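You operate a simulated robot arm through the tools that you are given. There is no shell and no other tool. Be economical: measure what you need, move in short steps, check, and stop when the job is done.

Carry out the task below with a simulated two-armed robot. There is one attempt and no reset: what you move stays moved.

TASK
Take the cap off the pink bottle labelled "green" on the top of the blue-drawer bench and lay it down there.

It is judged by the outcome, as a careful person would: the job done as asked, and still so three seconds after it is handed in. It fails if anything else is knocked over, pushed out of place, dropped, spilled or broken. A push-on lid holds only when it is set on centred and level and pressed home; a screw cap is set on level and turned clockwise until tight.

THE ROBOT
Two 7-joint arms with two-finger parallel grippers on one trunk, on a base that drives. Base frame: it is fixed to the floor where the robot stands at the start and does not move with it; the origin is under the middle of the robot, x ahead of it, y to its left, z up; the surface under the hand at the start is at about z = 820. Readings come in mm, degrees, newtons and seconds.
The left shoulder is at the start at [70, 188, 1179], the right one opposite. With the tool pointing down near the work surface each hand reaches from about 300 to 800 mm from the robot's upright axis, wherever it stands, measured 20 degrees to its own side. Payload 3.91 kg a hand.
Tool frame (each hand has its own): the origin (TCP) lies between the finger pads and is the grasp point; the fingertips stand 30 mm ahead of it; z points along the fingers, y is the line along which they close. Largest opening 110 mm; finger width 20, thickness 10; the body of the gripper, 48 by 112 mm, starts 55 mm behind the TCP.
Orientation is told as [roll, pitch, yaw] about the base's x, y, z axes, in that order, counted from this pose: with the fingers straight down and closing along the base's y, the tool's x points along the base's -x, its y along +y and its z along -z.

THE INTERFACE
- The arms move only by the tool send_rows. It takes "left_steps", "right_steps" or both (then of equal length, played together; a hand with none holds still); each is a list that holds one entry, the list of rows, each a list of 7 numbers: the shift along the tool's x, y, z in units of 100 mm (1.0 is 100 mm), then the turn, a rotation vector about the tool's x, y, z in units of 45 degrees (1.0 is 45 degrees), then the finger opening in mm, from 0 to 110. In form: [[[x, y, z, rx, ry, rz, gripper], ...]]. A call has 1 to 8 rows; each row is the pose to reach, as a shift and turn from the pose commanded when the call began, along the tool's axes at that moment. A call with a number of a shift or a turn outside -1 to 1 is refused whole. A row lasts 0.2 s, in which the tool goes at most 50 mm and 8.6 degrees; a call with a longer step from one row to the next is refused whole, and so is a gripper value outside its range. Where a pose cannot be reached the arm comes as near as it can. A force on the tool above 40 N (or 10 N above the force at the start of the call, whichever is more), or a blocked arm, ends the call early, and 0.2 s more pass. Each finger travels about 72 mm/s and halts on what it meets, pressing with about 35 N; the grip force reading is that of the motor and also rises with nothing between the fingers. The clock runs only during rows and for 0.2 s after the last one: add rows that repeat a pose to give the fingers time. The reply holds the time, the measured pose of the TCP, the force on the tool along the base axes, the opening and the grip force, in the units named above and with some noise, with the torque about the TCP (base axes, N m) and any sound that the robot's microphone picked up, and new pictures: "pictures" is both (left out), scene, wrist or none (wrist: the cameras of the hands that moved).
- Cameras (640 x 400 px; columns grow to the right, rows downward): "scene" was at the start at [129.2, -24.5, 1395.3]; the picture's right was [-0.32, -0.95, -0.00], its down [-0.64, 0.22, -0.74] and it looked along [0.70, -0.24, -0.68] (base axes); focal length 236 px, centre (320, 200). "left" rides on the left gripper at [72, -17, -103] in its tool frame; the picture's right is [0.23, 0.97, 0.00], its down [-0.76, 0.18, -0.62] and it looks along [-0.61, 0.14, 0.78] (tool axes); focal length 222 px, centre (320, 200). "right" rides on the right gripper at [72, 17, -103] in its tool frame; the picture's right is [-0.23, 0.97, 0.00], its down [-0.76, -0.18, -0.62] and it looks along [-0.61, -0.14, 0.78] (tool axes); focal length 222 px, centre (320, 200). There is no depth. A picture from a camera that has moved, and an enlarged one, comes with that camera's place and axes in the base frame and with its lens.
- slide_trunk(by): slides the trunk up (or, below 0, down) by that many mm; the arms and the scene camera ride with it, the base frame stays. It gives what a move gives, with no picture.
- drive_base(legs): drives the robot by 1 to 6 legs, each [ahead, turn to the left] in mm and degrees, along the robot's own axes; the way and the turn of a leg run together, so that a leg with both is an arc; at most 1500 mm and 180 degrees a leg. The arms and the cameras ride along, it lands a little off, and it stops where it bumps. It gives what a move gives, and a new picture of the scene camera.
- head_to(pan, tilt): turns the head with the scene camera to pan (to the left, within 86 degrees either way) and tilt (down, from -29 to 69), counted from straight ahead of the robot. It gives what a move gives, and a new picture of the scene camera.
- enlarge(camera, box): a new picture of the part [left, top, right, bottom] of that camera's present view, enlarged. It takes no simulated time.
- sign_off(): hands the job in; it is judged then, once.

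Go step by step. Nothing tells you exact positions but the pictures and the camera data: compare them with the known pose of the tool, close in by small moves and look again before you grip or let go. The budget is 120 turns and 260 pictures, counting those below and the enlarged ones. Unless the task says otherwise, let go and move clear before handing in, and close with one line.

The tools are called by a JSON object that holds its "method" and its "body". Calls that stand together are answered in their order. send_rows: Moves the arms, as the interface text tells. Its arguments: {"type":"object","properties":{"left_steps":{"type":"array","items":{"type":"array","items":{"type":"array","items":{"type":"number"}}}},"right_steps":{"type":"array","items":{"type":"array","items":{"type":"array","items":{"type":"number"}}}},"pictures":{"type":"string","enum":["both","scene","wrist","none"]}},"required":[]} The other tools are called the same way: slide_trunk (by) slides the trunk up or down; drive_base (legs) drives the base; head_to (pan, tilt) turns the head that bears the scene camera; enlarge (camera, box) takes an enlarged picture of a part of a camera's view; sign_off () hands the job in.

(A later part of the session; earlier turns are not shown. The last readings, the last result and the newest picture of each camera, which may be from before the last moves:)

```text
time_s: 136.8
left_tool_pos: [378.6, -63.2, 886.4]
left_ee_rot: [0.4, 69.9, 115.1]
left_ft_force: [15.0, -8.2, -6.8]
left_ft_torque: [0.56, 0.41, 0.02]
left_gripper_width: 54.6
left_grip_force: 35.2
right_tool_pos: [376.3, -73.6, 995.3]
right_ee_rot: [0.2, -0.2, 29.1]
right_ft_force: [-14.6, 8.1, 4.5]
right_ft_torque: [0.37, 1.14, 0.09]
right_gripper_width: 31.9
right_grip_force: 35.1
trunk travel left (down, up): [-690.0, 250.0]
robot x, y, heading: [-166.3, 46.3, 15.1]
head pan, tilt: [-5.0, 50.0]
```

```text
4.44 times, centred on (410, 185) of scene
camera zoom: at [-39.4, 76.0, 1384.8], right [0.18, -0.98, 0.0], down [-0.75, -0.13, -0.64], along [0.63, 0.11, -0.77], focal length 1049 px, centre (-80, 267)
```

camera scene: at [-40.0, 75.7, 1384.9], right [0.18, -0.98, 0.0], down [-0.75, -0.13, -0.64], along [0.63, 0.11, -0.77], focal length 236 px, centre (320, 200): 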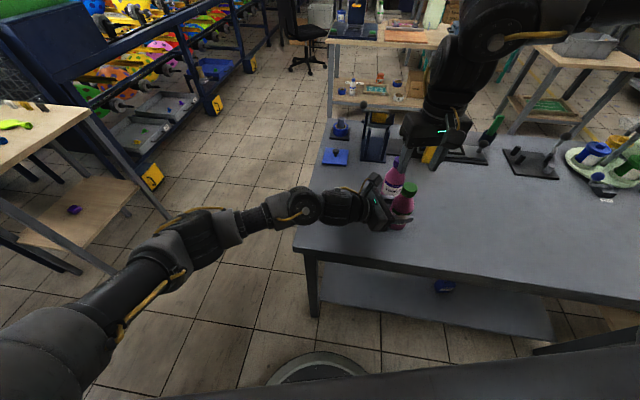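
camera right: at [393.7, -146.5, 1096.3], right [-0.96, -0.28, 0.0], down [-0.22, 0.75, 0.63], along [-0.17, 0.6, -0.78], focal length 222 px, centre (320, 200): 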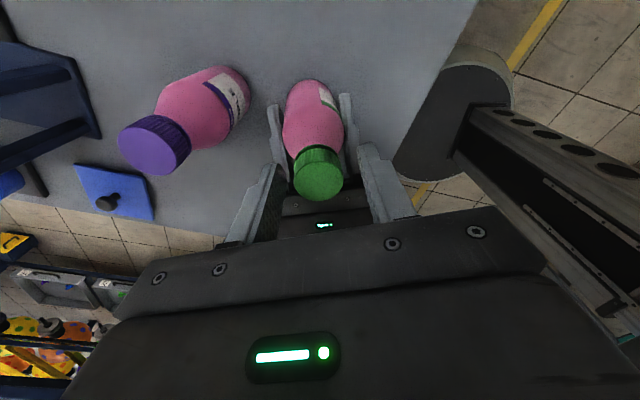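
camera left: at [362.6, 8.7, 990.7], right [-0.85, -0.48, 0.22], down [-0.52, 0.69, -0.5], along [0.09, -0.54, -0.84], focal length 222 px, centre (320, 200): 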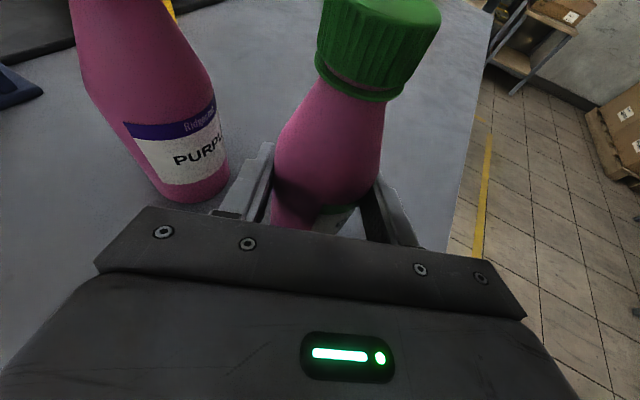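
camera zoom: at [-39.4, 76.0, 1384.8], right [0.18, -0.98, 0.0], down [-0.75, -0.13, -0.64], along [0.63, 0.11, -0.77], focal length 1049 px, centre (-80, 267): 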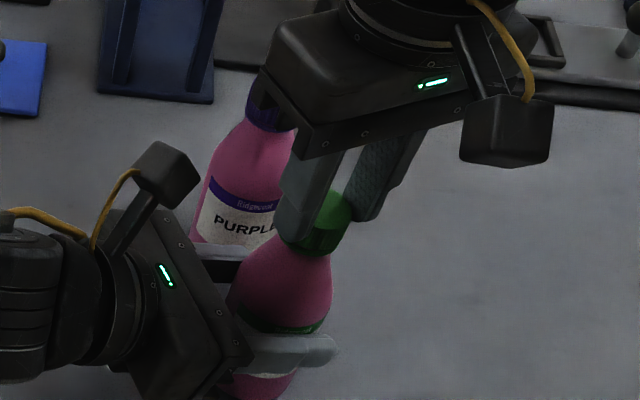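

Upright again (54.6 mm). Now turn 90° about a fixed centre, and look.

{"method": "send_rows", "body": {"right_steps": [[[0.004, 0.012, 0, 0, 0, -0.15, 22], [0.004, 0.012, 0, 0, 0, -0.32, 22], [0.004, 0.012, -0.002, 0, 0, -0.49, 22], [0.004, 0.012, -0.002, 0, 0, -0.66, 22], [0.004, 0.012, -0.003, 0, 0, -0.83, 22], [0.004, 0.012, -0.004, 0, 0, -1.0, 22], [0.004, 0.012, -0.004, 0, 0, -1.0, 22]]], "pictures": "none"}}

{"method": "enlarge", "body": {"camera": "right", "box": [220, 120, 420, 245]}}

{"method": "enlarge", "body": {"camera": "left", "box": [200, 0, 480, 175]}}

```text
time_s: 138.4
left_tool_pos: [376.4, -63.7, 885.8]
left_ee_rot: [0.4, 69.9, 114.9]
left_ft_force: [-11.2, 8.6, -1.5]
left_ft_torque: [-0.26, -0.69, -0.02]
left_gripper_width: 54.5
left_grip_force: 35.5
right_tool_pos: [376.4, -71.8, 995.7]
right_ee_rot: [-0.1, -0.4, 74.3]
right_ft_force: [12.6, -8.4, -0.1]
right_ft_torque: [-0.66, -0.54, -0.06]
right_gripper_width: 31.7
right_grip_force: 35.2
trunk travel left (down, up): [-690.0, 250.0]
robot x, y, heading: [-164.0, 47.2, 15.4]
head pan, tilt: [-5.0, 50.0]
```

```text
3.20 times, centred on (320, 182) of right
camera zoom: at [339.9, -139.0, 1097.5], right [-0.88, 0.48, 0.0], down [0.38, 0.68, 0.63], along [0.3, 0.55, -0.78], focal length 711 px, centre (320, 256)
```

zoom: 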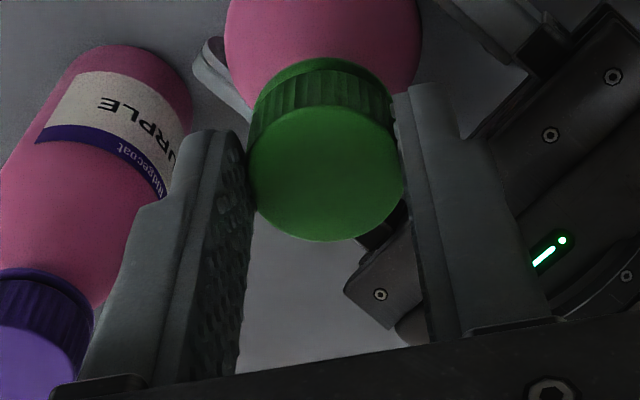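

```text
2.29 times, centred on (340, 88) of left
camera zoom: at [362.2, 8.3, 990.3], right [-0.85, -0.48, 0.22], down [-0.52, 0.69, -0.5], along [0.09, -0.54, -0.84], focal length 508 px, centre (274, 457)
```

zoom: 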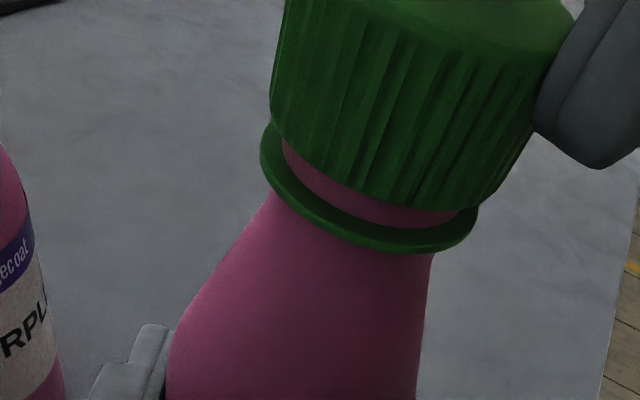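

The gap under the cap is widening, so it is unscrewing. Continue to yaw 119, open, and swing back.

{"method": "send_rows", "body": {"right_steps": [[[0.004, -0.014, 0, 0, 0, -0.15, 22], [0.004, -0.014, -0.002, 0, 0, -0.32, 22], [0.004, -0.014, -0.003, 0, 0, -0.49, 22], [0.004, -0.014, -0.004, 0, 0, -0.66, 22], [0.004, -0.014, -0.005, 0, 0, -0.83, 22], [0.004, -0.014, -0.006, 0, 0, -1.0, 22], [0.004, -0.014, -0.006, 0, 0, -1.0, 22]]], "pictures": "none"}}

{"method": "send_rows", "body": {"right_steps": [[[0, 0, 0, 0, 0, 0, 36], [0, 0, 0, 0, 0, 0, 50], [0, 0, 0, 0, 0, 0.17, 50], [0, 0, 0, 0, 0, 0.34, 50], [0, 0, 0, 0, 0, 0.51, 50], [0, 0, 0, 0, 0, 0.68, 50], [0, 0, 0, 0, 0, 0.85, 50], [0, 0, 0, 0, 0, 1.0, 50]]], "pictures": "none"}}

{"method": "send_rows", "body": {"right_steps": [[[0, 0, 0, 0, 0, 0.17, 50], [0, 0, 0, 0, 0, 0.34, 50], [0, 0, 0, 0, 0, 0.51, 50], [0, 0, 0, 0, 0, 0.68, 50], [0, 0, 0, 0, 0, 0.85, 50], [0, 0, 0, 0, 0, 1.0, 50], [0, 0, 0, 0, 0, 1.0, 50]]], "pictures": "none"}}

{"method": "enlarge", "body": {"camera": "right", "box": [220, 120, 420, 245]}}

{"method": "enlarge", "body": {"camera": "left", "box": [200, 0, 480, 175]}}

```text
time_s: 140.0
left_tool_pos: [375.6, -64.6, 886.5]
left_ee_rot: [0.4, 69.9, 115.0]
left_ft_force: [-18.4, -8.3, -5.8]
left_ft_torque: [0.81, -1.05, -0.06]
left_gripper_width: 54.5
left_grip_force: 34.9
right_tool_pos: [377.0, -73.2, 995.8]
right_ee_rot: [-0.4, -0.3, 119.3]
right_ft_force: [17.4, 8.6, 4.3]
right_ft_torque: [0.15, -0.95, -0.07]
right_gripper_width: 31.7
right_grip_force: 35.2
trunk travel left (down, up): [-690.0, 250.0]
robot x, y, heading: [-162.3, 49.9, 15.2]
head pan, tilt: [-5.0, 50.0]
```

```text
time_s: 141.8
left_tool_pos: [376.2, -63.9, 886.8]
left_ee_rot: [0.5, 69.9, 115.2]
left_ft_force: [-0.4, -1.0, -1.4]
left_ft_torque: [-0.01, -0.01, -0.03]
left_gripper_width: 54.2
left_grip_force: 35.2
right_tool_pos: [377.7, -73.5, 996.4]
right_ee_rot: [0.0, -0.4, 74.0]
right_ft_force: [-0.3, 0.6, -0.7]
right_ft_torque: [0.01, 0.02, 0.01]
right_gripper_width: 50.1
right_grip_force: 0.1
trunk travel left (down, up): [-690.0, 250.0]
robot x, y, heading: [-162.6, 50.3, 15.4]
head pan, tilt: [-5.0, 50.0]
```

```text
time_s: 143.4
left_tool_pos: [376.9, -63.3, 885.9]
left_ee_rot: [0.4, 69.8, 115.1]
left_ft_force: [0.5, 0.1, -2.6]
left_ft_torque: [0.02, 0.03, -0.01]
left_gripper_width: 53.9
left_grip_force: 35.2
right_tool_pos: [376.7, -74.7, 995.1]
right_ee_rot: [0.2, -0.3, 29.0]
right_ft_force: [-0.1, -0.3, 0.4]
right_ft_torque: [0.01, -0.01, 0.0]
right_gripper_width: 50.0
right_grip_force: 0.1
trunk travel left (down, up): [-690.0, 250.0]
robot x, y, heading: [-163.8, 49.1, 14.9]
head pan, tilt: [-5.0, 50.0]
```

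```text
3.20 times, centred on (320, 182) of right
camera zoom: at [305.0, -95.0, 1097.7], right [-0.27, 0.96, 0.0], down [0.75, 0.21, 0.63], along [0.6, 0.18, -0.78], focal length 711 px, centre (320, 256)
```

zoom: 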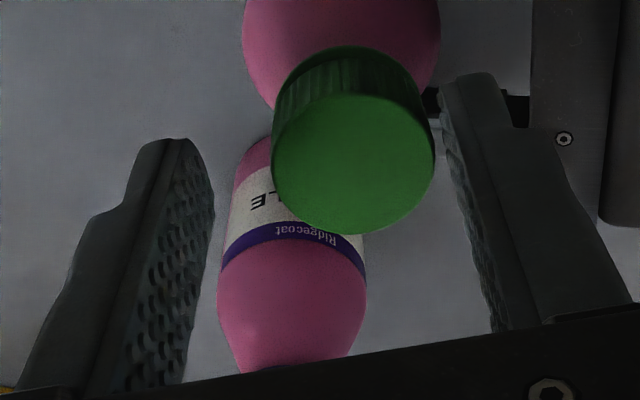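

```text
2.29 times, centred on (340, 88) of left
camera zoom: at [362.6, 8.7, 990.5], right [-0.85, -0.48, 0.22], down [-0.52, 0.69, -0.5], along [0.09, -0.54, -0.84], focal length 508 px, centre (274, 457)
```

zoom: 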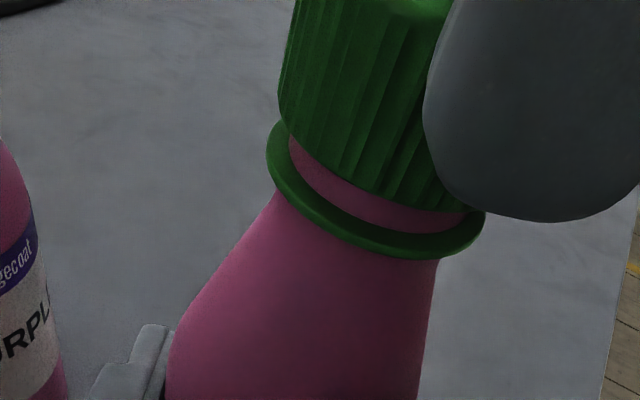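

The bottle is upright (53.9 mm) and the cap is rising. Next cycle: centre on the cap at about (371, -69.5), grip, turn 90°, open, return.

{"method": "send_rows", "body": {"right_steps": [[[0.024, 0.072, 0, 0, 0, 0, 50], [0.024, 0.072, 0, 0, 0, 0, 36], [0.024, 0.072, 0, 0, 0, 0, 22], [0.024, 0.072, 0, 0, 0, 0, 22], [0.024, 0.072, 0, 0, 0, -0.18, 22], [0.024, 0.072, -0.002, 0, 0, -0.36, 22], [0.024, 0.072, -0.003, 0, 0, -0.54, 22], [0.024, 0.072, -0.004, 0, 0, -0.72, 22]]], "pictures": "none"}}

{"method": "send_rows", "body": {"right_steps": [[[0, 0, 0, 0, 0, -0.17, 22], [0, 0, -0.002, 0, 0, -0.34, 22], [0, 0, -0.003, 0, 0, -0.51, 22], [0, 0, -0.004, 0, 0, -0.68, 22], [0, 0, -0.005, 0, 0, -0.85, 22], [0, 0, -0.006, 0, 0, -1.0, 22], [0, 0, -0.006, 0, 0, -1.0, 22]]], "pictures": "none"}}

{"method": "enlarge", "body": {"camera": "left", "box": [200, 0, 480, 175]}}

{"method": "enlarge", "body": {"camera": "right", "box": [220, 120, 420, 245]}}

```text
time_s: 145.2
left_tool_pos: [377.7, -62.4, 886.3]
left_ee_rot: [0.2, 69.9, 115.0]
left_ft_force: [-13.8, 12.5, -1.3]
left_ft_torque: [-0.3, -1.11, 0.03]
left_gripper_width: 53.8
left_grip_force: 35.2
right_tool_pos: [371.1, -68.8, 996.1]
right_ee_rot: [0.1, -0.3, 61.6]
right_ft_force: [12.9, -11.5, -0.8]
right_ft_torque: [-1.1, -0.31, -0.1]
right_gripper_width: 31.5
right_grip_force: 34.3
trunk travel left (down, up): [-690.0, 250.0]
robot x, y, heading: [-161.5, 45.7, 15.1]
head pan, tilt: [-5.0, 50.0]
```

```text
time_s: 146.8
left_tool_pos: [376.2, -64.4, 886.6]
left_ee_rot: [0.3, 70.0, 115.0]
left_ft_force: [-23.0, 9.9, -2.1]
left_ft_torque: [-0.13, -1.6, 0.05]
left_gripper_width: 54.2
left_grip_force: 35.3
right_tool_pos: [371.7, -67.1, 997.4]
right_ee_rot: [-0.3, -0.4, 106.6]
right_ft_force: [22.9, -10.8, 1.0]
right_ft_torque: [-0.92, -0.85, -0.17]
right_gripper_width: 31.2
right_grip_force: 35.2
trunk travel left (down, up): [-690.0, 250.0]
robot x, y, heading: [-166.4, 44.6, 15.2]
head pan, tilt: [-5.0, 50.0]
```

```text
2.29 times, centred on (340, 88) of left
camera zoom: at [361.9, 8.2, 990.5], right [-0.85, -0.48, 0.22], down [-0.52, 0.69, -0.5], along [0.09, -0.54, -0.84], focal length 508 px, centre (274, 457)
```

zoom: 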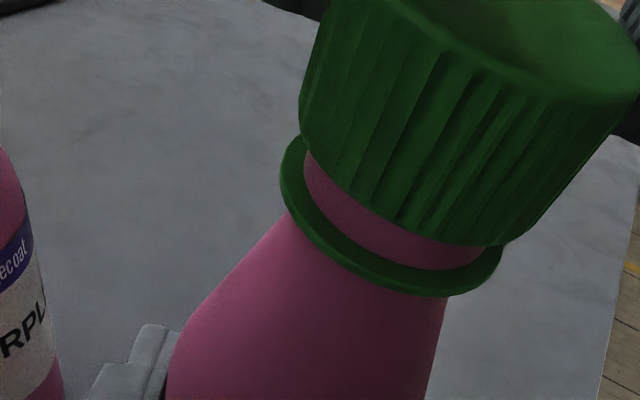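

```text
3.20 times, centred on (320, 182) of right
camera zoom: at [375.8, -143.0, 1099.4], right [-1.0, -0.06, 0.0], down [-0.05, 0.78, 0.63], along [-0.03, 0.63, -0.78], focal length 711 px, centre (320, 256)
```

zoom: 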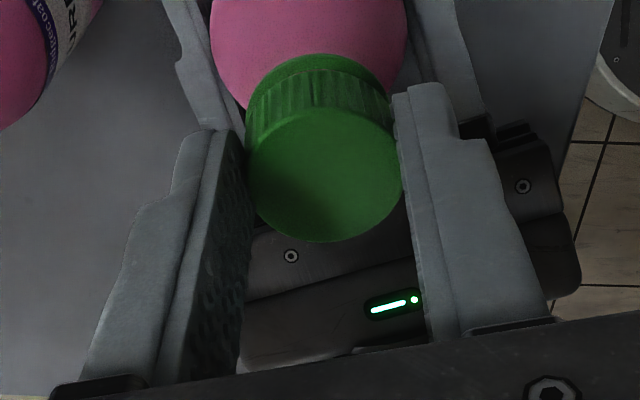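

Going well. Bring the cap back to centre to keep the bottle upright, open, and swing back for the next stroke.

{"method": "send_rows", "body": {"right_steps": [[[0.03, -0.015, 0, 0, 0, 0, 22], [0.05, -0.027, 0, 0, 0, 0, 22], [0.05, -0.027, 0, 0, 0, 0, 40], [0.05, -0.027, 0, 0, 0, 0, 50], [0.05, -0.027, 0, 0, 0, 0.18, 50], [0.05, -0.027, 0, 0, 0, 0.36, 50], [0.05, -0.027, 0, 0, 0, 0.54, 50], [0.05, -0.027, 0, 0, 0, 0.72, 50]]], "pictures": "none"}}

{"method": "send_rows", "body": {"right_steps": [[[0, 0, 0, 0, 0, 0.17, 50], [0, 0, 0, 0, 0, 0.34, 50], [0, 0, 0, 0, 0, 0.51, 50], [0, 0, 0, 0, 0, 0.68, 50], [0, 0, 0, 0, 0, 0.85, 50], [0, 0, 0, 0, 0, 1.0, 50], [0, 0, 0, 0, 0, 1.0, 50]]], "pictures": "none"}}

{"method": "enlarge", "body": {"camera": "right", "box": [220, 120, 420, 245]}}

{"method": "enlarge", "body": {"camera": "left", "box": [200, 0, 480, 175]}}

```text
time_s: 148.6
left_tool_pos: [377.1, -63.0, 887.4]
left_ee_rot: [0.4, 69.9, 115.2]
left_ft_force: [-0.5, -0.3, -0.1]
left_ft_torque: [0.07, 0.0, -0.01]
left_gripper_width: 53.6
left_grip_force: 34.9
right_tool_pos: [375.4, -71.6, 995.3]
right_ee_rot: [0.1, -0.4, 74.0]
right_ft_force: [-0.6, -1.4, -0.3]
right_ft_torque: [0.0, 0.0, -0.02]
right_gripper_width: 49.8
right_grip_force: 0.1
trunk travel left (down, up): [-690.0, 250.0]
robot x, y, heading: [-162.9, 46.9, 15.2]
head pan, tilt: [-5.0, 50.0]
```

```text
time_s: 150.2
left_tool_pos: [376.6, -63.0, 885.6]
left_ee_rot: [0.2, 69.9, 115.0]
left_ft_force: [3.3, -2.3, 0.3]
left_ft_torque: [0.29, 0.2, -0.02]
left_gripper_width: 53.5
left_grip_force: 34.9
right_tool_pos: [374.7, -72.7, 995.8]
right_ee_rot: [0.1, -0.3, 29.0]
right_ft_force: [-2.7, 2.9, -0.4]
right_ft_torque: [0.08, 0.05, 0.05]
right_gripper_width: 51.9
right_grip_force: 1.8
trunk travel left (down, up): [-690.0, 250.0]
robot x, y, heading: [-161.2, 49.1, 15.1]
head pan, tilt: [-5.0, 50.0]
```

```text
3.20 times, centred on (320, 182) of right
camera zoom: at [303.3, -93.5, 1098.9], right [-0.27, 0.96, 0.0], down [0.75, 0.21, 0.63], along [0.6, 0.18, -0.78], focal length 711 px, centre (320, 256)
```

zoom: 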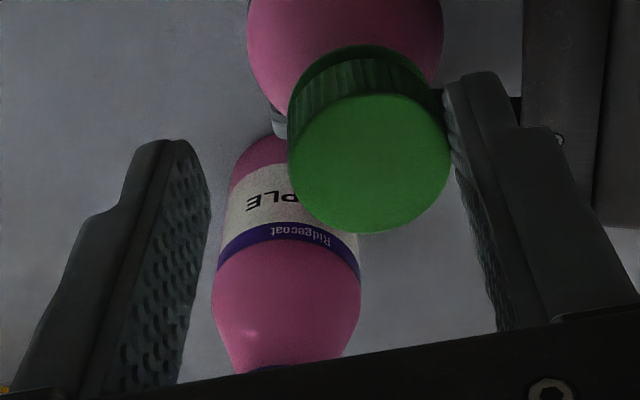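

```text
2.29 times, centred on (340, 88) of left
camera zoom: at [362.5, 8.8, 990.7], right [-0.85, -0.48, 0.22], down [-0.52, 0.69, -0.5], along [0.09, -0.54, -0.84], focal length 508 px, centre (274, 457)
```

zoom: 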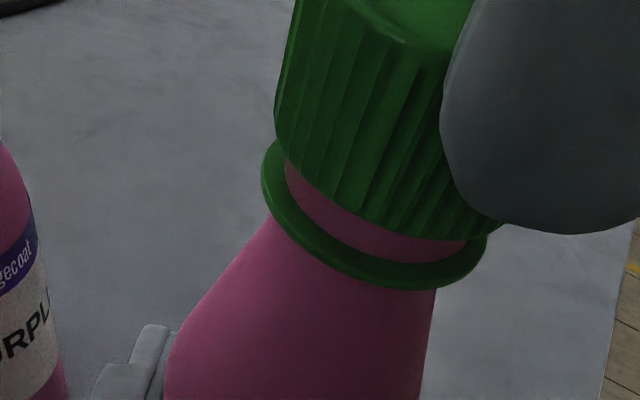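

Next cycle, with the hand raised 2 mm: centre, grip, bring upright, turn, open, return.

{"method": "send_rows", "body": {"right_steps": [[[0.018, 0.09, -0.02, 0, 0, 0, 50], [0.018, 0.09, -0.02, 0, 0, 0, 34], [0.018, 0.09, -0.02, 0, 0, 0, 22], [0.018, 0.09, -0.02, 0, 0, 0, 22], [0.005, 0.03, -0.02, 0, 0, 0, 22], [0.005, 0.03, -0.02, 0, 0, -0.18, 22], [0.005, 0.03, -0.022, 0, 0, -0.36, 22], [0.005, 0.03, -0.024, 0, 0, -0.54, 22]]], "pictures": "none"}}

{"method": "send_rows", "body": {"right_steps": [[[0, 0, 0, 0, 0, -0.15, 22], [0, 0, -0.002, 0, 0, -0.3, 22], [0, 0, -0.003, 0, 0, -0.45, 22], [0, 0, -0.004, 0, 0, -0.6, 22], [0, 0, -0.005, 0, 0, -0.75, 22], [0, 0, -0.006, 0, 0, -0.9, 22], [0, 0, -0.007, 0, 0, -1.0, 22], [0, 0, -0.007, 0, 0, -1.0, 22]]], "pictures": "none"}}

{"method": "send_rows", "body": {"right_steps": [[[0, 0, 0, 0, 0, -0.15, 22], [0, 0, -0.002, 0, 0, -0.3, 22], [0, 0, -0.003, 0, 0, -0.45, 22], [0, 0, -0.003, 0, 0, -0.45, 22]]], "pictures": "none"}}

{"method": "enlarge", "body": {"camera": "left", "box": [200, 0, 480, 175]}}

```text
time_s: 152.0
left_tool_pos: [376.8, -64.0, 886.4]
left_ee_rot: [0.4, 69.8, 115.1]
left_ft_force: [2.2, -2.3, -0.7]
left_ft_torque: [0.25, -0.06, -0.03]
left_gripper_width: 53.2
left_grip_force: 35.2
right_tool_pos: [373.7, -71.6, 997.1]
right_ee_rot: [-0.1, -0.3, 53.5]
right_ft_force: [-2.7, 1.7, -1.2]
right_ft_torque: [-0.02, 0.3, 0.03]
right_gripper_width: 31.4
right_grip_force: 34.8
trunk travel left (down, up): [-690.0, 250.0]
robot x, y, heading: [-164.2, 49.4, 15.1]
head pan, tilt: [-5.0, 50.0]
```

```text
time_s: 153.8
left_tool_pos: [376.0, -63.9, 886.1]
left_ee_rot: [0.4, 70.0, 114.9]
left_ft_force: [-16.5, 4.7, -1.4]
left_ft_torque: [-0.16, -1.12, 0.01]
left_gripper_width: 53.7
left_grip_force: 34.9
right_tool_pos: [373.7, -69.6, 1000.3]
right_ee_rot: [-0.3, -0.4, 98.5]
right_ft_force: [17.0, -2.5, 0.4]
right_ft_torque: [-0.14, -0.67, -0.18]
right_gripper_width: 31.4
right_grip_force: 35.3
trunk travel left (down, up): [-690.0, 250.0]
robot x, y, heading: [-165.8, 46.0, 15.3]
head pan, tilt: [-5.0, 50.0]
```

```text
time_s: 154.8
left_tool_pos: [375.6, -63.9, 887.0]
left_ee_rot: [0.3, 70.0, 114.9]
left_ft_force: [-22.0, -1.7, -0.3]
left_ft_torque: [0.2, -1.4, 0.06]
left_gripper_width: 54.0
left_grip_force: 35.2
right_tool_pos: [374.4, -69.1, 999.5]
right_ee_rot: [-0.5, -0.3, 118.8]
right_ft_force: [19.7, 1.7, 0.1]
right_ft_torque: [0.05, -0.81, -0.11]
right_gripper_width: 31.3
right_grip_force: 35.3
trunk travel left (down, up): [-690.0, 250.0]
robot x, y, heading: [-165.7, 48.8, 15.0]
head pan, tilt: [-5.0, 50.0]
```

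```text
2.29 times, centred on (340, 88) of left
camera zoom: at [361.6, 8.0, 990.8], right [-0.85, -0.48, 0.22], down [-0.51, 0.69, -0.5], along [0.09, -0.54, -0.84], focal length 508 px, centre (274, 457)
```

zoom: 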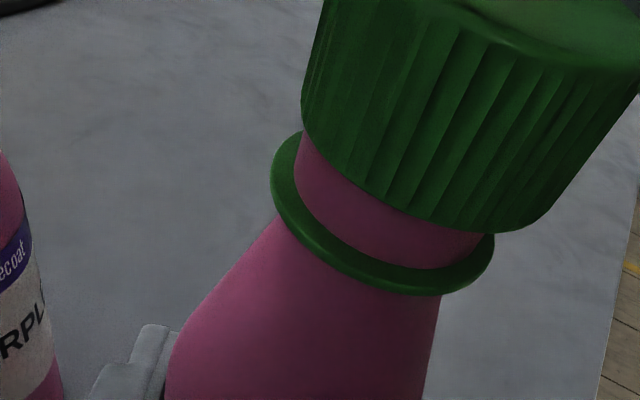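

The gap keeps growing. Open and return for another stroke.

{"method": "send_rows", "body": {"right_steps": [[[0.015, -0.03, 0, 0, 0, 0, 22], [0.015, -0.03, 0, 0, 0, 0, 40], [0.015, -0.03, 0, 0, 0, 0, 52], [0.015, -0.03, 0, 0, 0, 0.18, 52], [0.015, -0.03, 0, 0, 0, 0.36, 52], [0.015, -0.03, 0, 0, 0, 0.54, 52], [0.015, -0.03, 0, 0, 0, 0.72, 52], [0.015, -0.03, 0, 0, 0, 0.9, 52]]], "pictures": "none"}}

{"method": "send_rows", "body": {"right_steps": [[[0, 0, 0, 0, 0, 0.17, 52], [0, 0, 0, 0, 0, 0.34, 52], [0, 0, 0, 0, 0, 0.51, 52], [0, 0, 0, 0, 0, 0.68, 52], [0, 0, 0, 0, 0, 0.85, 52], [0, 0, 0, 0, 0, 1.0, 52], [0, 0, 0, 0, 0, 1.0, 52]]], "pictures": "none"}}

{"method": "enlarge", "body": {"camera": "right", "box": [220, 120, 420, 245]}}

```text
time_s: 156.6
left_tool_pos: [377.2, -63.3, 887.2]
left_ee_rot: [0.4, 70.0, 115.1]
left_ft_force: [1.6, 2.1, 2.1]
left_ft_torque: [0.09, -0.03, -0.04]
left_gripper_width: 53.2
left_grip_force: 34.9
right_tool_pos: [377.2, -69.5, 999.4]
right_ee_rot: [-0.1, -0.3, 78.1]
right_ft_force: [-0.1, 0.4, -0.7]
right_ft_torque: [0.02, -0.01, -0.01]
right_gripper_width: 52.0
right_grip_force: 0.1
trunk travel left (down, up): [-690.0, 250.0]
robot x, y, heading: [-165.6, 47.4, 15.1]
head pan, tilt: [-5.0, 50.0]
```

```text
time_s: 158.2
left_tool_pos: [376.3, -62.9, 888.4]
left_ee_rot: [0.5, 70.0, 115.1]
left_ft_force: [1.6, 0.1, 3.4]
left_ft_torque: [0.07, -0.03, -0.03]
left_gripper_width: 53.6
left_grip_force: 35.3
right_tool_pos: [376.0, -71.0, 1000.2]
right_ee_rot: [0.2, -0.3, 33.2]
right_ft_force: [0.1, -0.5, -0.3]
right_ft_torque: [0.02, -0.01, -0.01]
right_gripper_width: 52.3
right_grip_force: 0.0
trunk travel left (down, up): [-690.0, 250.0]
robot x, y, heading: [-162.9, 47.8, 15.1]
head pan, tilt: [-5.0, 50.0]
```

```text
3.20 times, centred on (320, 182) of right
camera zoom: at [305.8, -96.8, 1102.3], right [-0.34, 0.94, 0.0], down [0.73, 0.26, 0.63], along [0.59, 0.22, -0.78], focal length 711 px, centre (320, 256)
```

zoom: 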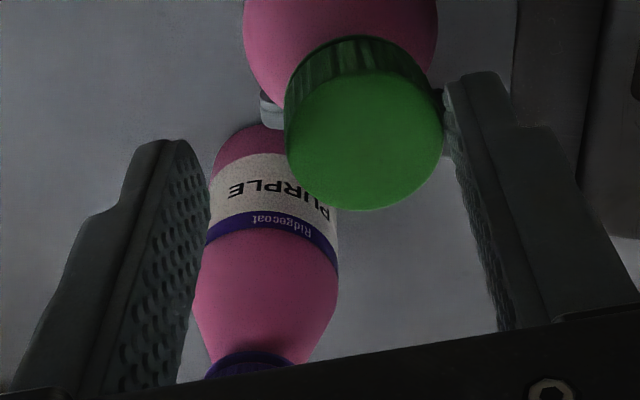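

Centre on the cap, grip, bring upright, and turn another 85°.

{"method": "send_rows", "body": {"right_steps": [[[0.03, 0.095, -0.01, 0, 0, 0, 52], [0.05, 0.095, -0.01, 0, 0, 0, 34], [0.05, 0.095, -0.01, 0, 0, 0, 22], [0.05, 0.095, -0.01, 0, 0, 0, 22], [0.02, 0.04, -0.01, 0, 0, 0, 22], [0.015, 0.03, -0.01, 0, 0, -0.18, 22], [0.015, 0.03, -0.012, 0, 0, -0.36, 22], [0.015, 0.03, -0.014, 0, 0, -0.54, 22]]], "pictures": "none"}}

{"method": "send_rows", "body": {"right_steps": [[[0, 0, 0, 0, 0, -0.15, 22], [0, 0, -0.002, 0, 0, -0.3, 22], [0, 0, -0.003, 0, 0, -0.45, 22], [0, 0, -0.004, 0, 0, -0.6, 22], [0, 0, -0.005, 0, 0, -0.75, 22], [0, 0, -0.006, 0, 0, -0.9, 22], [0, 0, -0.007, 0, 0, -1.0, 22], [0, 0, -0.007, 0, 0, -1.0, 22]]], "pictures": "none"}}

{"method": "send_rows", "body": {"right_steps": [[[0, 0, 0, 0, 0, -0.15, 22], [0, 0, -0.002, 0, 0, -0.3, 22], [0, 0, -0.003, 0, 0, -0.4, 22], [0, 0, -0.003, 0, 0, -0.4, 22]]], "pictures": "none"}}

{"method": "enlarge", "body": {"camera": "left", "box": [200, 0, 480, 175]}}

```text
time_s: 160.0
left_tool_pos: [377.2, -62.9, 886.8]
left_ee_rot: [0.2, 69.9, 115.2]
left_ft_force: [0.0, 2.4, 2.0]
left_ft_torque: [0.11, -0.06, -0.01]
left_gripper_width: 53.3
left_grip_force: 34.7
right_tool_pos: [373.7, -67.5, 1000.9]
right_ee_rot: [0.0, -0.2, 57.6]
right_ft_force: [0.7, -0.6, 3.2]
right_ft_torque: [0.02, 0.01, 0.01]
right_gripper_width: 22.8
right_grip_force: 1.3
trunk travel left (down, up): [-690.0, 250.0]
robot x, y, heading: [-161.9, 48.8, 15.1]
head pan, tilt: [-5.0, 50.0]
```

```text
time_s: 161.8
left_tool_pos: [376.2, -63.6, 886.7]
left_ee_rot: [0.5, 70.0, 115.3]
left_ft_force: [-0.7, -1.8, 0.4]
left_ft_torque: [0.21, 0.32, 0.03]
left_gripper_width: 53.4
left_grip_force: 34.2
right_tool_pos: [373.3, -67.9, 1002.1]
right_ee_rot: [-0.1, -0.4, 102.7]
right_ft_force: [-0.9, 1.2, 3.3]
right_ft_torque: [0.07, 0.01, -0.01]
right_gripper_width: 21.8
right_grip_force: 0.0
trunk travel left (down, up): [-690.0, 250.0]
robot x, y, heading: [-159.2, 45.1, 15.1]
head pan, tilt: [-5.0, 50.0]
```

```text
time_s: 162.8
left_tool_pos: [377.8, -63.5, 885.9]
left_ee_rot: [0.3, 70.0, 115.0]
left_ft_force: [-2.0, -0.2, 0.3]
left_ft_torque: [-0.02, 0.12, 0.01]
left_gripper_width: 53.1
left_grip_force: 34.8
right_tool_pos: [373.2, -68.3, 1001.5]
right_ee_rot: [-0.2, -0.2, 120.5]
right_ft_force: [0.7, -0.2, -0.1]
right_ft_torque: [-0.01, -0.02, 0.01]
right_gripper_width: 21.8
right_grip_force: 0.0
trunk travel left (down, up): [-690.0, 250.0]
robot x, y, heading: [-162.2, 45.8, 15.0]
head pan, tilt: [-5.0, 50.0]
```

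```text
2.29 times, centred on (340, 88) of left
camera zoom: at [362.3, 8.8, 990.8], right [-0.85, -0.48, 0.22], down [-0.52, 0.69, -0.5], along [0.09, -0.54, -0.84], focal length 508 px, centre (274, 457)
```

zoom: 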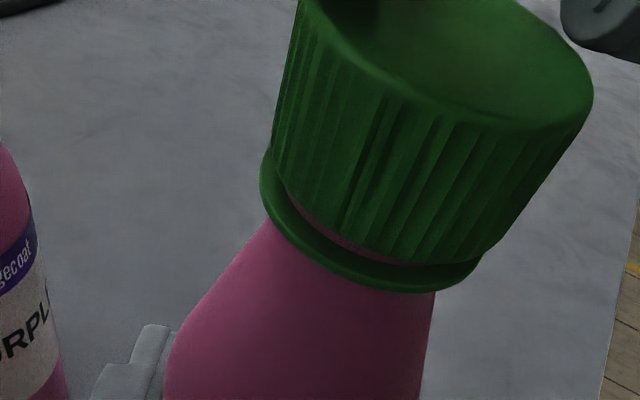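

The fingers slipped off the top and the cap dropped back onto the neck without turning, so the thread is free. I'll raise, open and look to re-grip lower and lift it off.

{"method": "send_rows", "body": {"right_steps": [[[0, 0, -0.1, 0, 0, 0, 22], [0, 0, -0.25, 0, 0, 0, 30], [0, 0, -0.25, 0, 0, 0, 45], [0, 0, -0.25, 0, 0, 0, 50], [0, 0, -0.25, 0, 0, 0, 50]]], "pictures": "none"}}

{"method": "enlarge", "body": {"camera": "right", "box": [220, 100, 420, 225]}}

{"method": "enlarge", "body": {"camera": "scene", "box": [340, 140, 480, 230]}}

```text
time_s: 164.0
left_tool_pos: [377.4, -63.1, 886.5]
left_ee_rot: [0.3, 70.1, 115.1]
left_ft_force: [0.7, 0.5, 1.4]
left_ft_torque: [0.09, 0.01, 0.0]
left_gripper_width: 53.5
left_grip_force: 35.2
right_tool_pos: [373.8, -66.4, 1027.0]
right_ee_rot: [-0.3, -0.2, 120.5]
right_ft_force: [-0.7, -0.1, 0.1]
right_ft_torque: [-0.02, 0.0, 0.03]
right_gripper_width: 50.4
right_grip_force: 0.1
trunk travel left (down, up): [-690.0, 250.0]
robot x, y, heading: [-164.3, 42.6, 15.3]
head pan, tilt: [-5.0, 50.0]
```

```text
3.20 times, centred on (320, 162) of right
camera zoom: at [395.3, -139.5, 1129.8], right [-0.95, -0.3, 0.0], down [-0.23, 0.74, 0.63], along [-0.18, 0.6, -0.78], focal length 711 px, centre (320, 320)
```

zoom: 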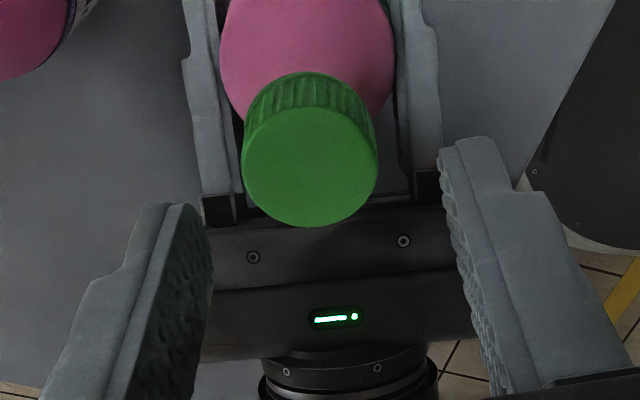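

```text
4.44 times, centred on (410, 185) of scene
camera zoom: at [-39.8, 76.1, 1384.9], right [0.18, -0.98, 0.0], down [-0.75, -0.13, -0.64], along [0.63, 0.11, -0.77], focal length 1049 px, centre (-80, 267)
```

zoom: 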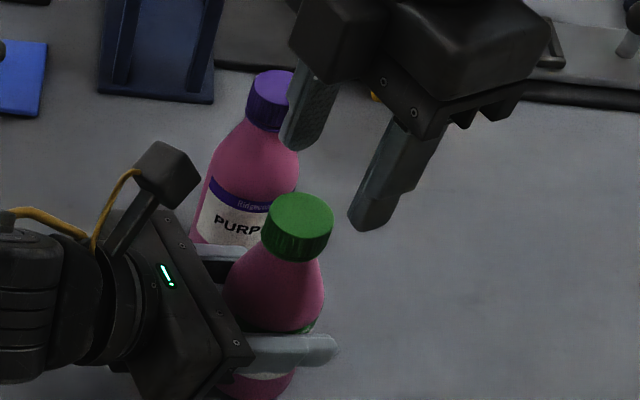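

The cap is directly under the open fingers. Lower to grip it deeply and close.

{"method": "send_rows", "body": {"right_steps": [[[0, 0, 0.12, 0, 0, 0, 50], [0, 0, 0.25, 0, 0, 0, 50], [0, 0, 0.37, 0, 0, 0, 50], [0, 0, 0.37, 0, 0, 0, 50], [0, 0, 0.37, 0, 0, 0, 36], [0, 0, 0.37, 0, 0, 0, 22], [0, 0, 0.37, 0, 0, 0, 22]]], "pictures": "none"}}

{"method": "send_rows", "body": {"right_steps": [[[0, 0, -0.02, 0, 0, 0, 22], [0, 0, -0.04, 0, 0, 0, 22], [0, 0, -0.06, 0, 0, 0, 22], [0, 0, -0.06, 0, 0, 0, 22]]], "pictures": "none"}}

{"method": "enlarge", "body": {"camera": "left", "box": [200, 0, 480, 175]}}

```text
time_s: 165.6
left_tool_pos: [376.0, -64.4, 887.6]
left_ee_rot: [0.4, 70.0, 114.9]
left_ft_force: [-14.2, -6.4, 1.4]
left_ft_torque: [0.41, -0.99, 0.09]
left_gripper_width: 53.6
left_grip_force: 34.9
right_tool_pos: [373.9, -68.0, 992.0]
right_ee_rot: [-0.4, -0.2, 120.5]
right_ft_force: [13.8, 5.9, -1.3]
right_ft_torque: [0.21, -0.35, -0.1]
right_gripper_width: 30.4
right_grip_force: 35.1
trunk travel left (down, up): [-690.0, 250.0]
robot x, y, heading: [-167.6, 44.4, 15.3]
head pan, tilt: [-5.0, 50.0]
```

```text
time_s: 166.6
left_tool_pos: [376.3, -63.2, 886.4]
left_ee_rot: [0.3, 69.9, 115.0]
left_ft_force: [-10.8, -9.2, 4.6]
left_ft_torque: [0.85, -0.85, 0.04]
left_gripper_width: 53.9
left_grip_force: 35.1
right_tool_pos: [374.7, -67.7, 995.6]
right_ee_rot: [-0.3, -0.2, 120.5]
right_ft_force: [10.8, 9.9, -6.2]
right_ft_torque: [0.23, -0.27, -0.07]
right_gripper_width: 30.6
right_grip_force: 34.8
trunk travel left (down, up): [-690.0, 250.0]
robot x, y, heading: [-164.9, 50.7, 15.1]
head pan, tilt: [-5.0, 50.0]
```

```text
2.29 times, centred on (340, 88) of left
camera zoom: at [362.5, 8.6, 990.5], right [-0.85, -0.48, 0.22], down [-0.52, 0.69, -0.5], along [0.09, -0.54, -0.84], focal length 508 px, centre (274, 457)
```

zoom: 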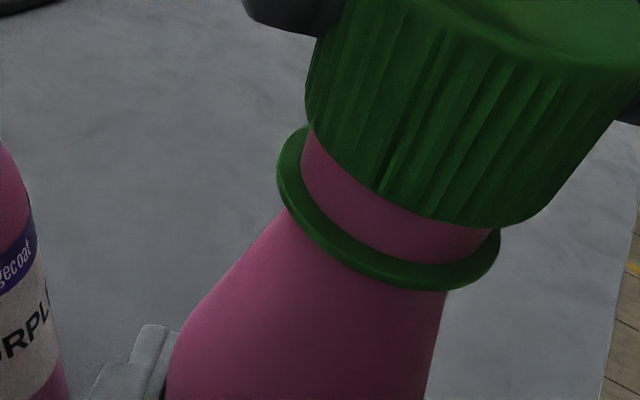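

The cap lifts freely. Continue lifting straight up.

{"method": "send_rows", "body": {"right_steps": [[[0, -0.015, -0.04, 0, 0, 0, 20], [0, -0.015, -0.1, 0, 0, 0, 20], [0, -0.015, -0.2, 0, 0, 0, 20], [0, -0.015, -0.4, 0, 0, 0, 20], [0, -0.015, -0.6, 0, 0, 0, 20], [0, -0.015, -0.6, 0, 0, 0, 20]]], "pictures": "both"}}

{"method": "enlarge", "body": {"camera": "scene", "box": [340, 120, 500, 220]}}

```text
time_s: 168.0
left_tool_pos: [378.5, -63.4, 885.6]
left_ee_rot: [0.4, 69.8, 115.2]
left_ft_force: [0.0, -0.4, -2.8]
left_ft_torque: [0.01, -0.01, 0.01]
left_gripper_width: 53.1
left_grip_force: 35.2
right_tool_pos: [374.3, -66.8, 1055.4]
right_ee_rot: [-0.2, -0.2, 120.5]
right_ft_force: [-0.3, -0.7, -0.1]
right_ft_torque: [0.05, -0.02, 0.03]
right_gripper_width: 30.4
right_grip_force: 35.3
trunk travel left (down, up): [-690.0, 250.0]
robot x, y, heading: [-162.2, 50.3, 15.1]
head pan, tilt: [-5.0, 50.0]
camera scene: at [-39.0, 76.0, 1384.7], right [0.18, -0.98, 0.0], down [-0.75, -0.13, -0.64], along [0.63, 0.11, -0.77], focal length 236 px, centre (320, 200)
camera right: at [396.2, -139.0, 1158.1], right [-0.95, -0.3, 0.0], down [-0.23, 0.74, 0.63], along [-0.18, 0.6, -0.78], focal length 222 px, centre (320, 200)
```

scene: 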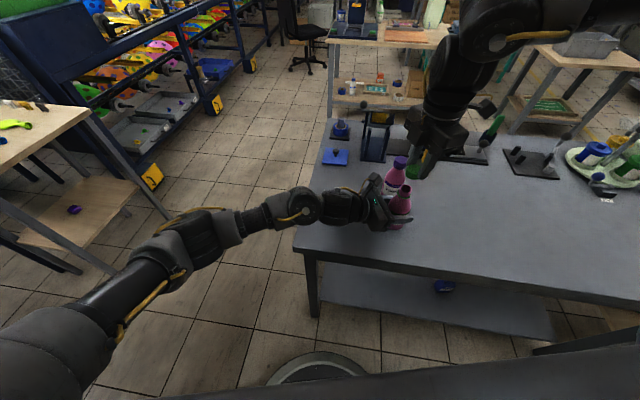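
right: 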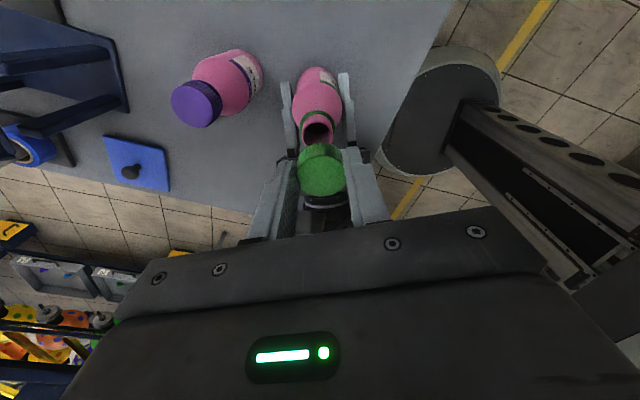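

```text
4.00 times, centred on (420, 170) of scene
camera zoom: at [-39.0, 76.0, 1384.7], right [0.18, -0.98, 0.0], down [-0.75, -0.13, -0.64], along [0.63, 0.11, -0.77], focal length 944 px, centre (-80, 320)
```

zoom: 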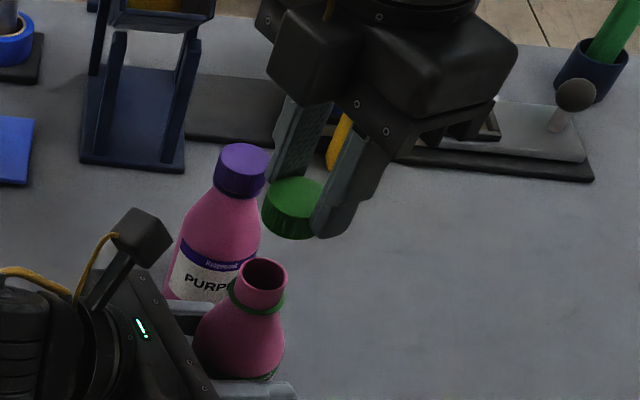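

The cap is off. Carry it over the empty part of the bench, around (400, -220).

{"method": "send_rows", "body": {"right_steps": [[[0.24, 0.09, 0, 0, 0, 0, 20], [0.48, 0.18, 0, 0, 0, 0, 20], [0.72, 0.27, 0, 0, 0, 0, 20], [0.72, 0.27, 0, 0, 0, 0, 20]]], "pictures": "none"}}

{"method": "send_rows", "body": {"right_steps": [[[0.24, 0.09, 0, 0, 0, 0, 20], [0.48, 0.18, 0, 0, 0, 0, 20], [0.72, 0.27, 0.2, 0, 0, 0, 20], [0.72, 0.27, 0.5, 0, 0, 0, 20], [0.72, 0.27, 0.8, 0, 0, 0, 20], [0.72, 0.27, 1.0, 0, 0, 0, 20], [0.72, 0.27, 1.0, 0, 0, 0, 20]]], "pictures": "both"}}

```text
time_s: 169.0
left_tool_pos: [377.8, -62.8, 887.6]
left_ee_rot: [0.3, 70.0, 115.2]
left_ft_force: [-0.6, -1.0, -2.7]
left_ft_torque: [0.01, 0.01, 0.02]
left_gripper_width: 53.6
left_grip_force: 34.7
right_tool_pos: [389.5, -143.3, 1053.9]
right_ee_rot: [-0.3, -0.2, 120.5]
right_ft_force: [-0.5, 0.2, 0.2]
right_ft_torque: [-0.03, 0.0, 0.0]
right_gripper_width: 31.3
right_grip_force: 35.3
trunk travel left (down, up): [-690.0, 250.0]
robot x, y, heading: [-163.4, 43.4, 14.9]
head pan, tilt: [-5.0, 50.0]
```

```text
time_s: 170.6
left_tool_pos: [378.0, -63.1, 886.0]
left_ee_rot: [0.4, 69.9, 115.1]
left_ft_force: [0.9, 0.8, -2.3]
left_ft_torque: [0.04, -0.01, 0.0]
left_gripper_width: 53.7
left_grip_force: 34.7
right_tool_pos: [402.6, -218.5, 954.5]
right_ee_rot: [-0.4, -0.2, 120.5]
right_ft_force: [0.1, 0.4, 0.7]
right_ft_torque: [0.0, 0.01, 0.03]
right_gripper_width: 31.4
right_grip_force: 35.8
trunk travel left (down, up): [-690.0, 250.0]
robot x, y, heading: [-160.5, 47.4, 15.1]
head pan, tilt: [-5.0, 50.0]
camera scene: at [-39.8, 76.2, 1384.9], right [0.18, -0.98, 0.0], down [-0.75, -0.13, -0.64], along [0.63, 0.11, -0.77], focal length 236 px, centre (320, 200)
camera right: at [423.9, -290.0, 1057.3], right [-0.95, -0.3, 0.0], down [-0.23, 0.74, 0.63], along [-0.18, 0.6, -0.78], focal length 222 px, centre (320, 200)
```

scene: 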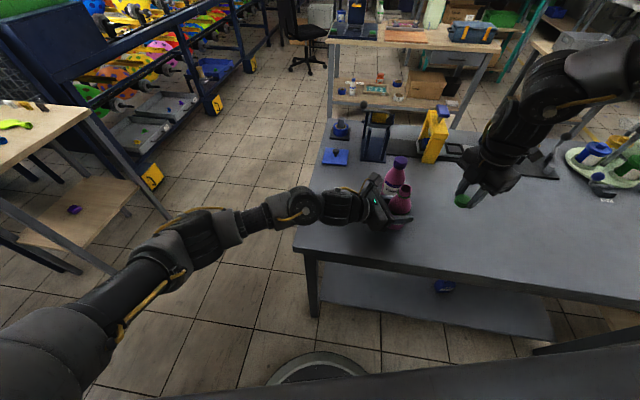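
right: 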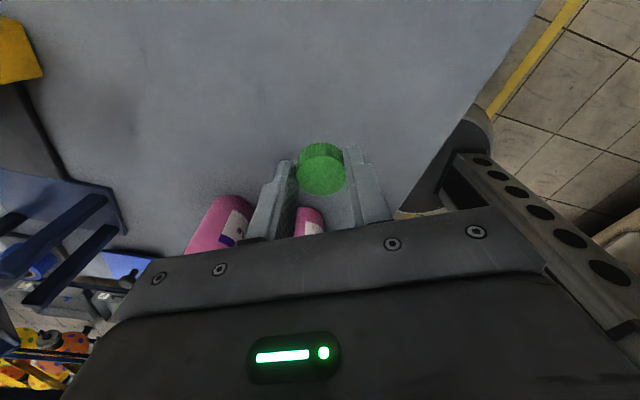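

Clear bench below. Lower most of the way, then slowly until contact.

{"method": "send_rows", "body": {"right_steps": [[[0, 0, 0.25, 0, 0, 0, 20], [0, 0, 0.5, 0, 0, 0, 20], [0, 0, 0.7, 0, 0, 0, 20], [0, 0, 0.85, 0, 0, 0, 20], [0, 0, 0.85, 0, 0, 0, 20]]], "pictures": "none"}}

{"method": "send_rows", "body": {"right_steps": [[[0, 0, 0.02, 0, 0, 0, 20], [0, 0, 0.04, 0, 0, 0, 20], [0, 0, 0.06, 0, 0, 0, 20], [0, 0, 0.08, 0, 0, 0, 20], [0, 0, 0.1, 0, 0, 0, 20]]], "pictures": "none"}}

{"method": "enlarge", "body": {"camera": "scene", "box": [420, 150, 520, 250]}}

```text
time_s: 171.8
left_tool_pos: [376.5, -63.5, 886.7]
left_ee_rot: [0.4, 70.0, 115.1]
left_ft_force: [-0.3, -0.6, -1.5]
left_ft_torque: [0.0, 0.01, 0.0]
left_gripper_width: 53.6
left_grip_force: 34.5
right_tool_pos: [401.6, -217.0, 871.7]
right_ee_rot: [-0.3, -0.2, 120.5]
right_ft_force: [-0.4, -0.1, 0.8]
right_ft_torque: [-0.03, -0.02, 0.02]
right_gripper_width: 31.5
right_grip_force: 34.8
trunk travel left (down, up): [-690.0, 250.0]
robot x, y, heading: [-164.6, 49.3, 15.0]
head pan, tilt: [-5.0, 50.0]
```

```text
time_s: 173.0
left_tool_pos: [377.1, -63.9, 886.1]
left_ee_rot: [0.5, 69.9, 115.1]
left_ft_force: [-1.2, 0.2, -2.5]
left_ft_torque: [-0.04, -0.01, 0.01]
left_gripper_width: 53.7
left_grip_force: 35.2
right_tool_pos: [403.3, -218.1, 859.9]
right_ee_rot: [-0.3, -0.2, 120.5]
right_ft_force: [0.3, 0.7, -0.1]
right_ft_torque: [0.06, 0.01, -0.01]
right_gripper_width: 31.4
right_grip_force: 35.0
trunk travel left (down, up): [-690.0, 250.0]
robot x, y, heading: [-164.6, 43.4, 15.2]
head pan, tilt: [-5.0, 50.0]
```

```text
4.00 times, centred on (470, 200) of scene
camera zoom: at [-39.3, 75.8, 1384.8], right [0.18, -0.98, 0.0], down [-0.75, -0.13, -0.64], along [0.63, 0.11, -0.77], focal length 944 px, centre (-280, 200)
```

zoom: 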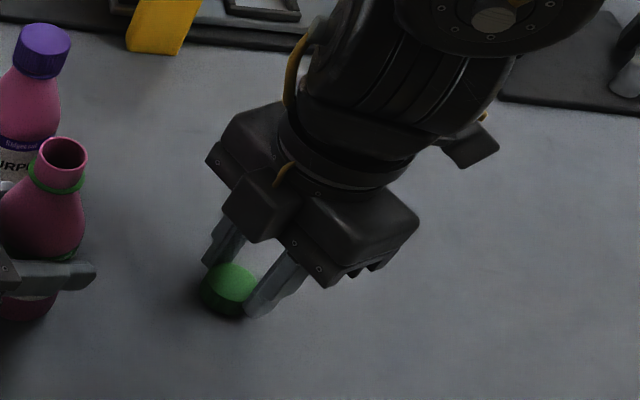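

Nearly down; no contact yet. Keep lowering in 1 mm steps.

{"method": "send_rows", "body": {"right_steps": [[[0, 0, 0.01, 0, 0, 0, 20], [0, 0, 0.02, 0, 0, 0, 20], [0, 0, 0.03, 0, 0, 0, 20], [0, 0, 0.04, 0, 0, 0, 20], [0, 0, 0.04, 0, 0, 0, 20]]], "pictures": "none"}}

{"method": "send_rows", "body": {"right_steps": [[[0, 0, 0.01, 0, 0, 0, 20], [0, 0, 0.02, 0, 0, 0, 20], [0, 0, 0.03, 0, 0, 0, 20], [0, 0, 0.03, 0, 0, 0, 20]]], "pictures": "wrist"}}

```text
time_s: 174.2
left_tool_pos: [376.0, -64.3, 887.8]
left_ee_rot: [0.2, 69.9, 115.0]
left_ft_force: [0.5, -0.8, -3.3]
left_ft_torque: [-0.03, 0.01, 0.0]
left_gripper_width: 53.8
left_grip_force: 34.8
right_tool_pos: [401.4, -218.1, 857.7]
right_ee_rot: [-0.3, -0.1, 120.5]
right_ft_force: [-0.3, -0.8, 4.8]
right_ft_torque: [0.02, 0.04, -0.01]
right_gripper_width: 31.6
right_grip_force: 35.3
trunk travel left (down, up): [-690.0, 250.0]
robot x, y, heading: [-167.7, 45.6, 15.0]
head pan, tilt: [-5.0, 50.0]
```

```text
time_s: 175.2
left_tool_pos: [375.1, -62.8, 889.3]
left_ee_rot: [0.0, 70.1, 114.9]
left_ft_force: [-0.3, -0.1, -1.7]
left_ft_torque: [0.01, 0.0, -0.01]
left_gripper_width: 53.5
left_grip_force: 34.6
right_tool_pos: [402.8, -216.9, 856.4]
right_ee_rot: [-0.6, -0.1, 120.4]
right_ft_force: [6.5, -6.8, 36.0]
right_ft_torque: [0.33, 0.14, 0.0]
right_gripper_width: 31.2
right_grip_force: 35.3
trunk travel left (down, up): [-690.0, 250.0]
robot x, y, heading: [-165.2, 51.0, 15.0]
head pan, tilt: [-5.0, 50.0]
camera right: at [422.7, -289.3, 959.1], right [-0.95, -0.3, -0.01], down [-0.24, 0.74, 0.63], along [-0.18, 0.6, -0.78], focal length 222 px, centre (320, 200)
```

right: 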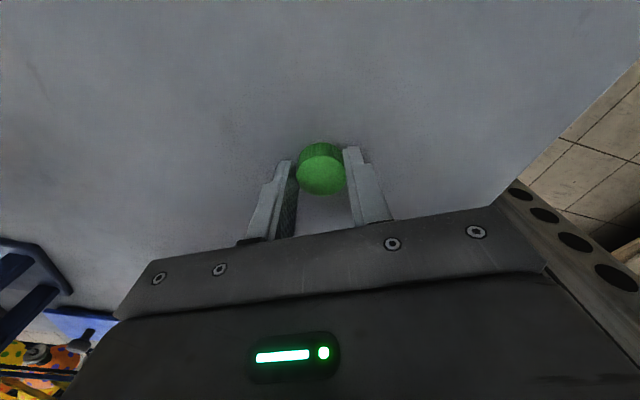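

Contact: the cap is on the bench. Back off 2 mm, open, and rise straight up.

{"method": "send_rows", "body": {"right_steps": [[[0, 0, -0.025, 0, 0, 0, 20], [0, 0, -0.025, 0, 0, 0, 34], [0, 0, -0.025, 0, 0, 0, 42], [0, 0, -0.025, 0, 0, 0, 50], [0, 0, -0.025, 0, 0, 0, 50], [0, 0, -0.2, 0, 0, 0, 50], [0, 0, -0.6, 0, 0, 0, 50], [0, 0, -1.0, 0, 0, 0, 50]]], "pictures": "wrist"}}

```text
time_s: 177.0
left_tool_pos: [376.7, -63.1, 887.7]
left_ee_rot: [0.1, 70.0, 114.9]
left_ft_force: [-0.1, 0.3, -3.2]
left_ft_torque: [0.0, -0.05, 0.04]
left_gripper_width: 53.6
left_grip_force: 34.7
right_tool_pos: [402.4, -220.6, 953.9]
right_ee_rot: [-0.3, -0.2, 120.4]
right_ft_force: [-0.4, 0.5, 0.3]
right_ft_torque: [0.01, -0.05, -0.01]
right_gripper_width: 49.9
right_grip_force: 0.1
trunk travel left (down, up): [-690.0, 250.0]
robot x, y, heading: [-160.9, 47.6, 14.9]
head pan, tilt: [-5.0, 50.0]
camera right: at [423.2, -292.2, 1056.2], right [-0.95, -0.3, 0.0], down [-0.23, 0.74, 0.63], along [-0.18, 0.6, -0.78], focal length 222 px, centre (320, 200)
```

right: 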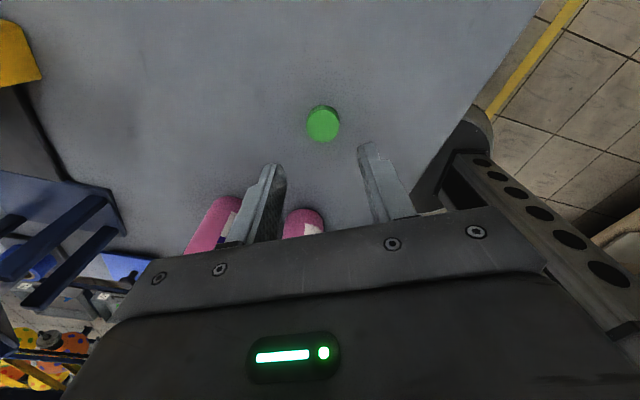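

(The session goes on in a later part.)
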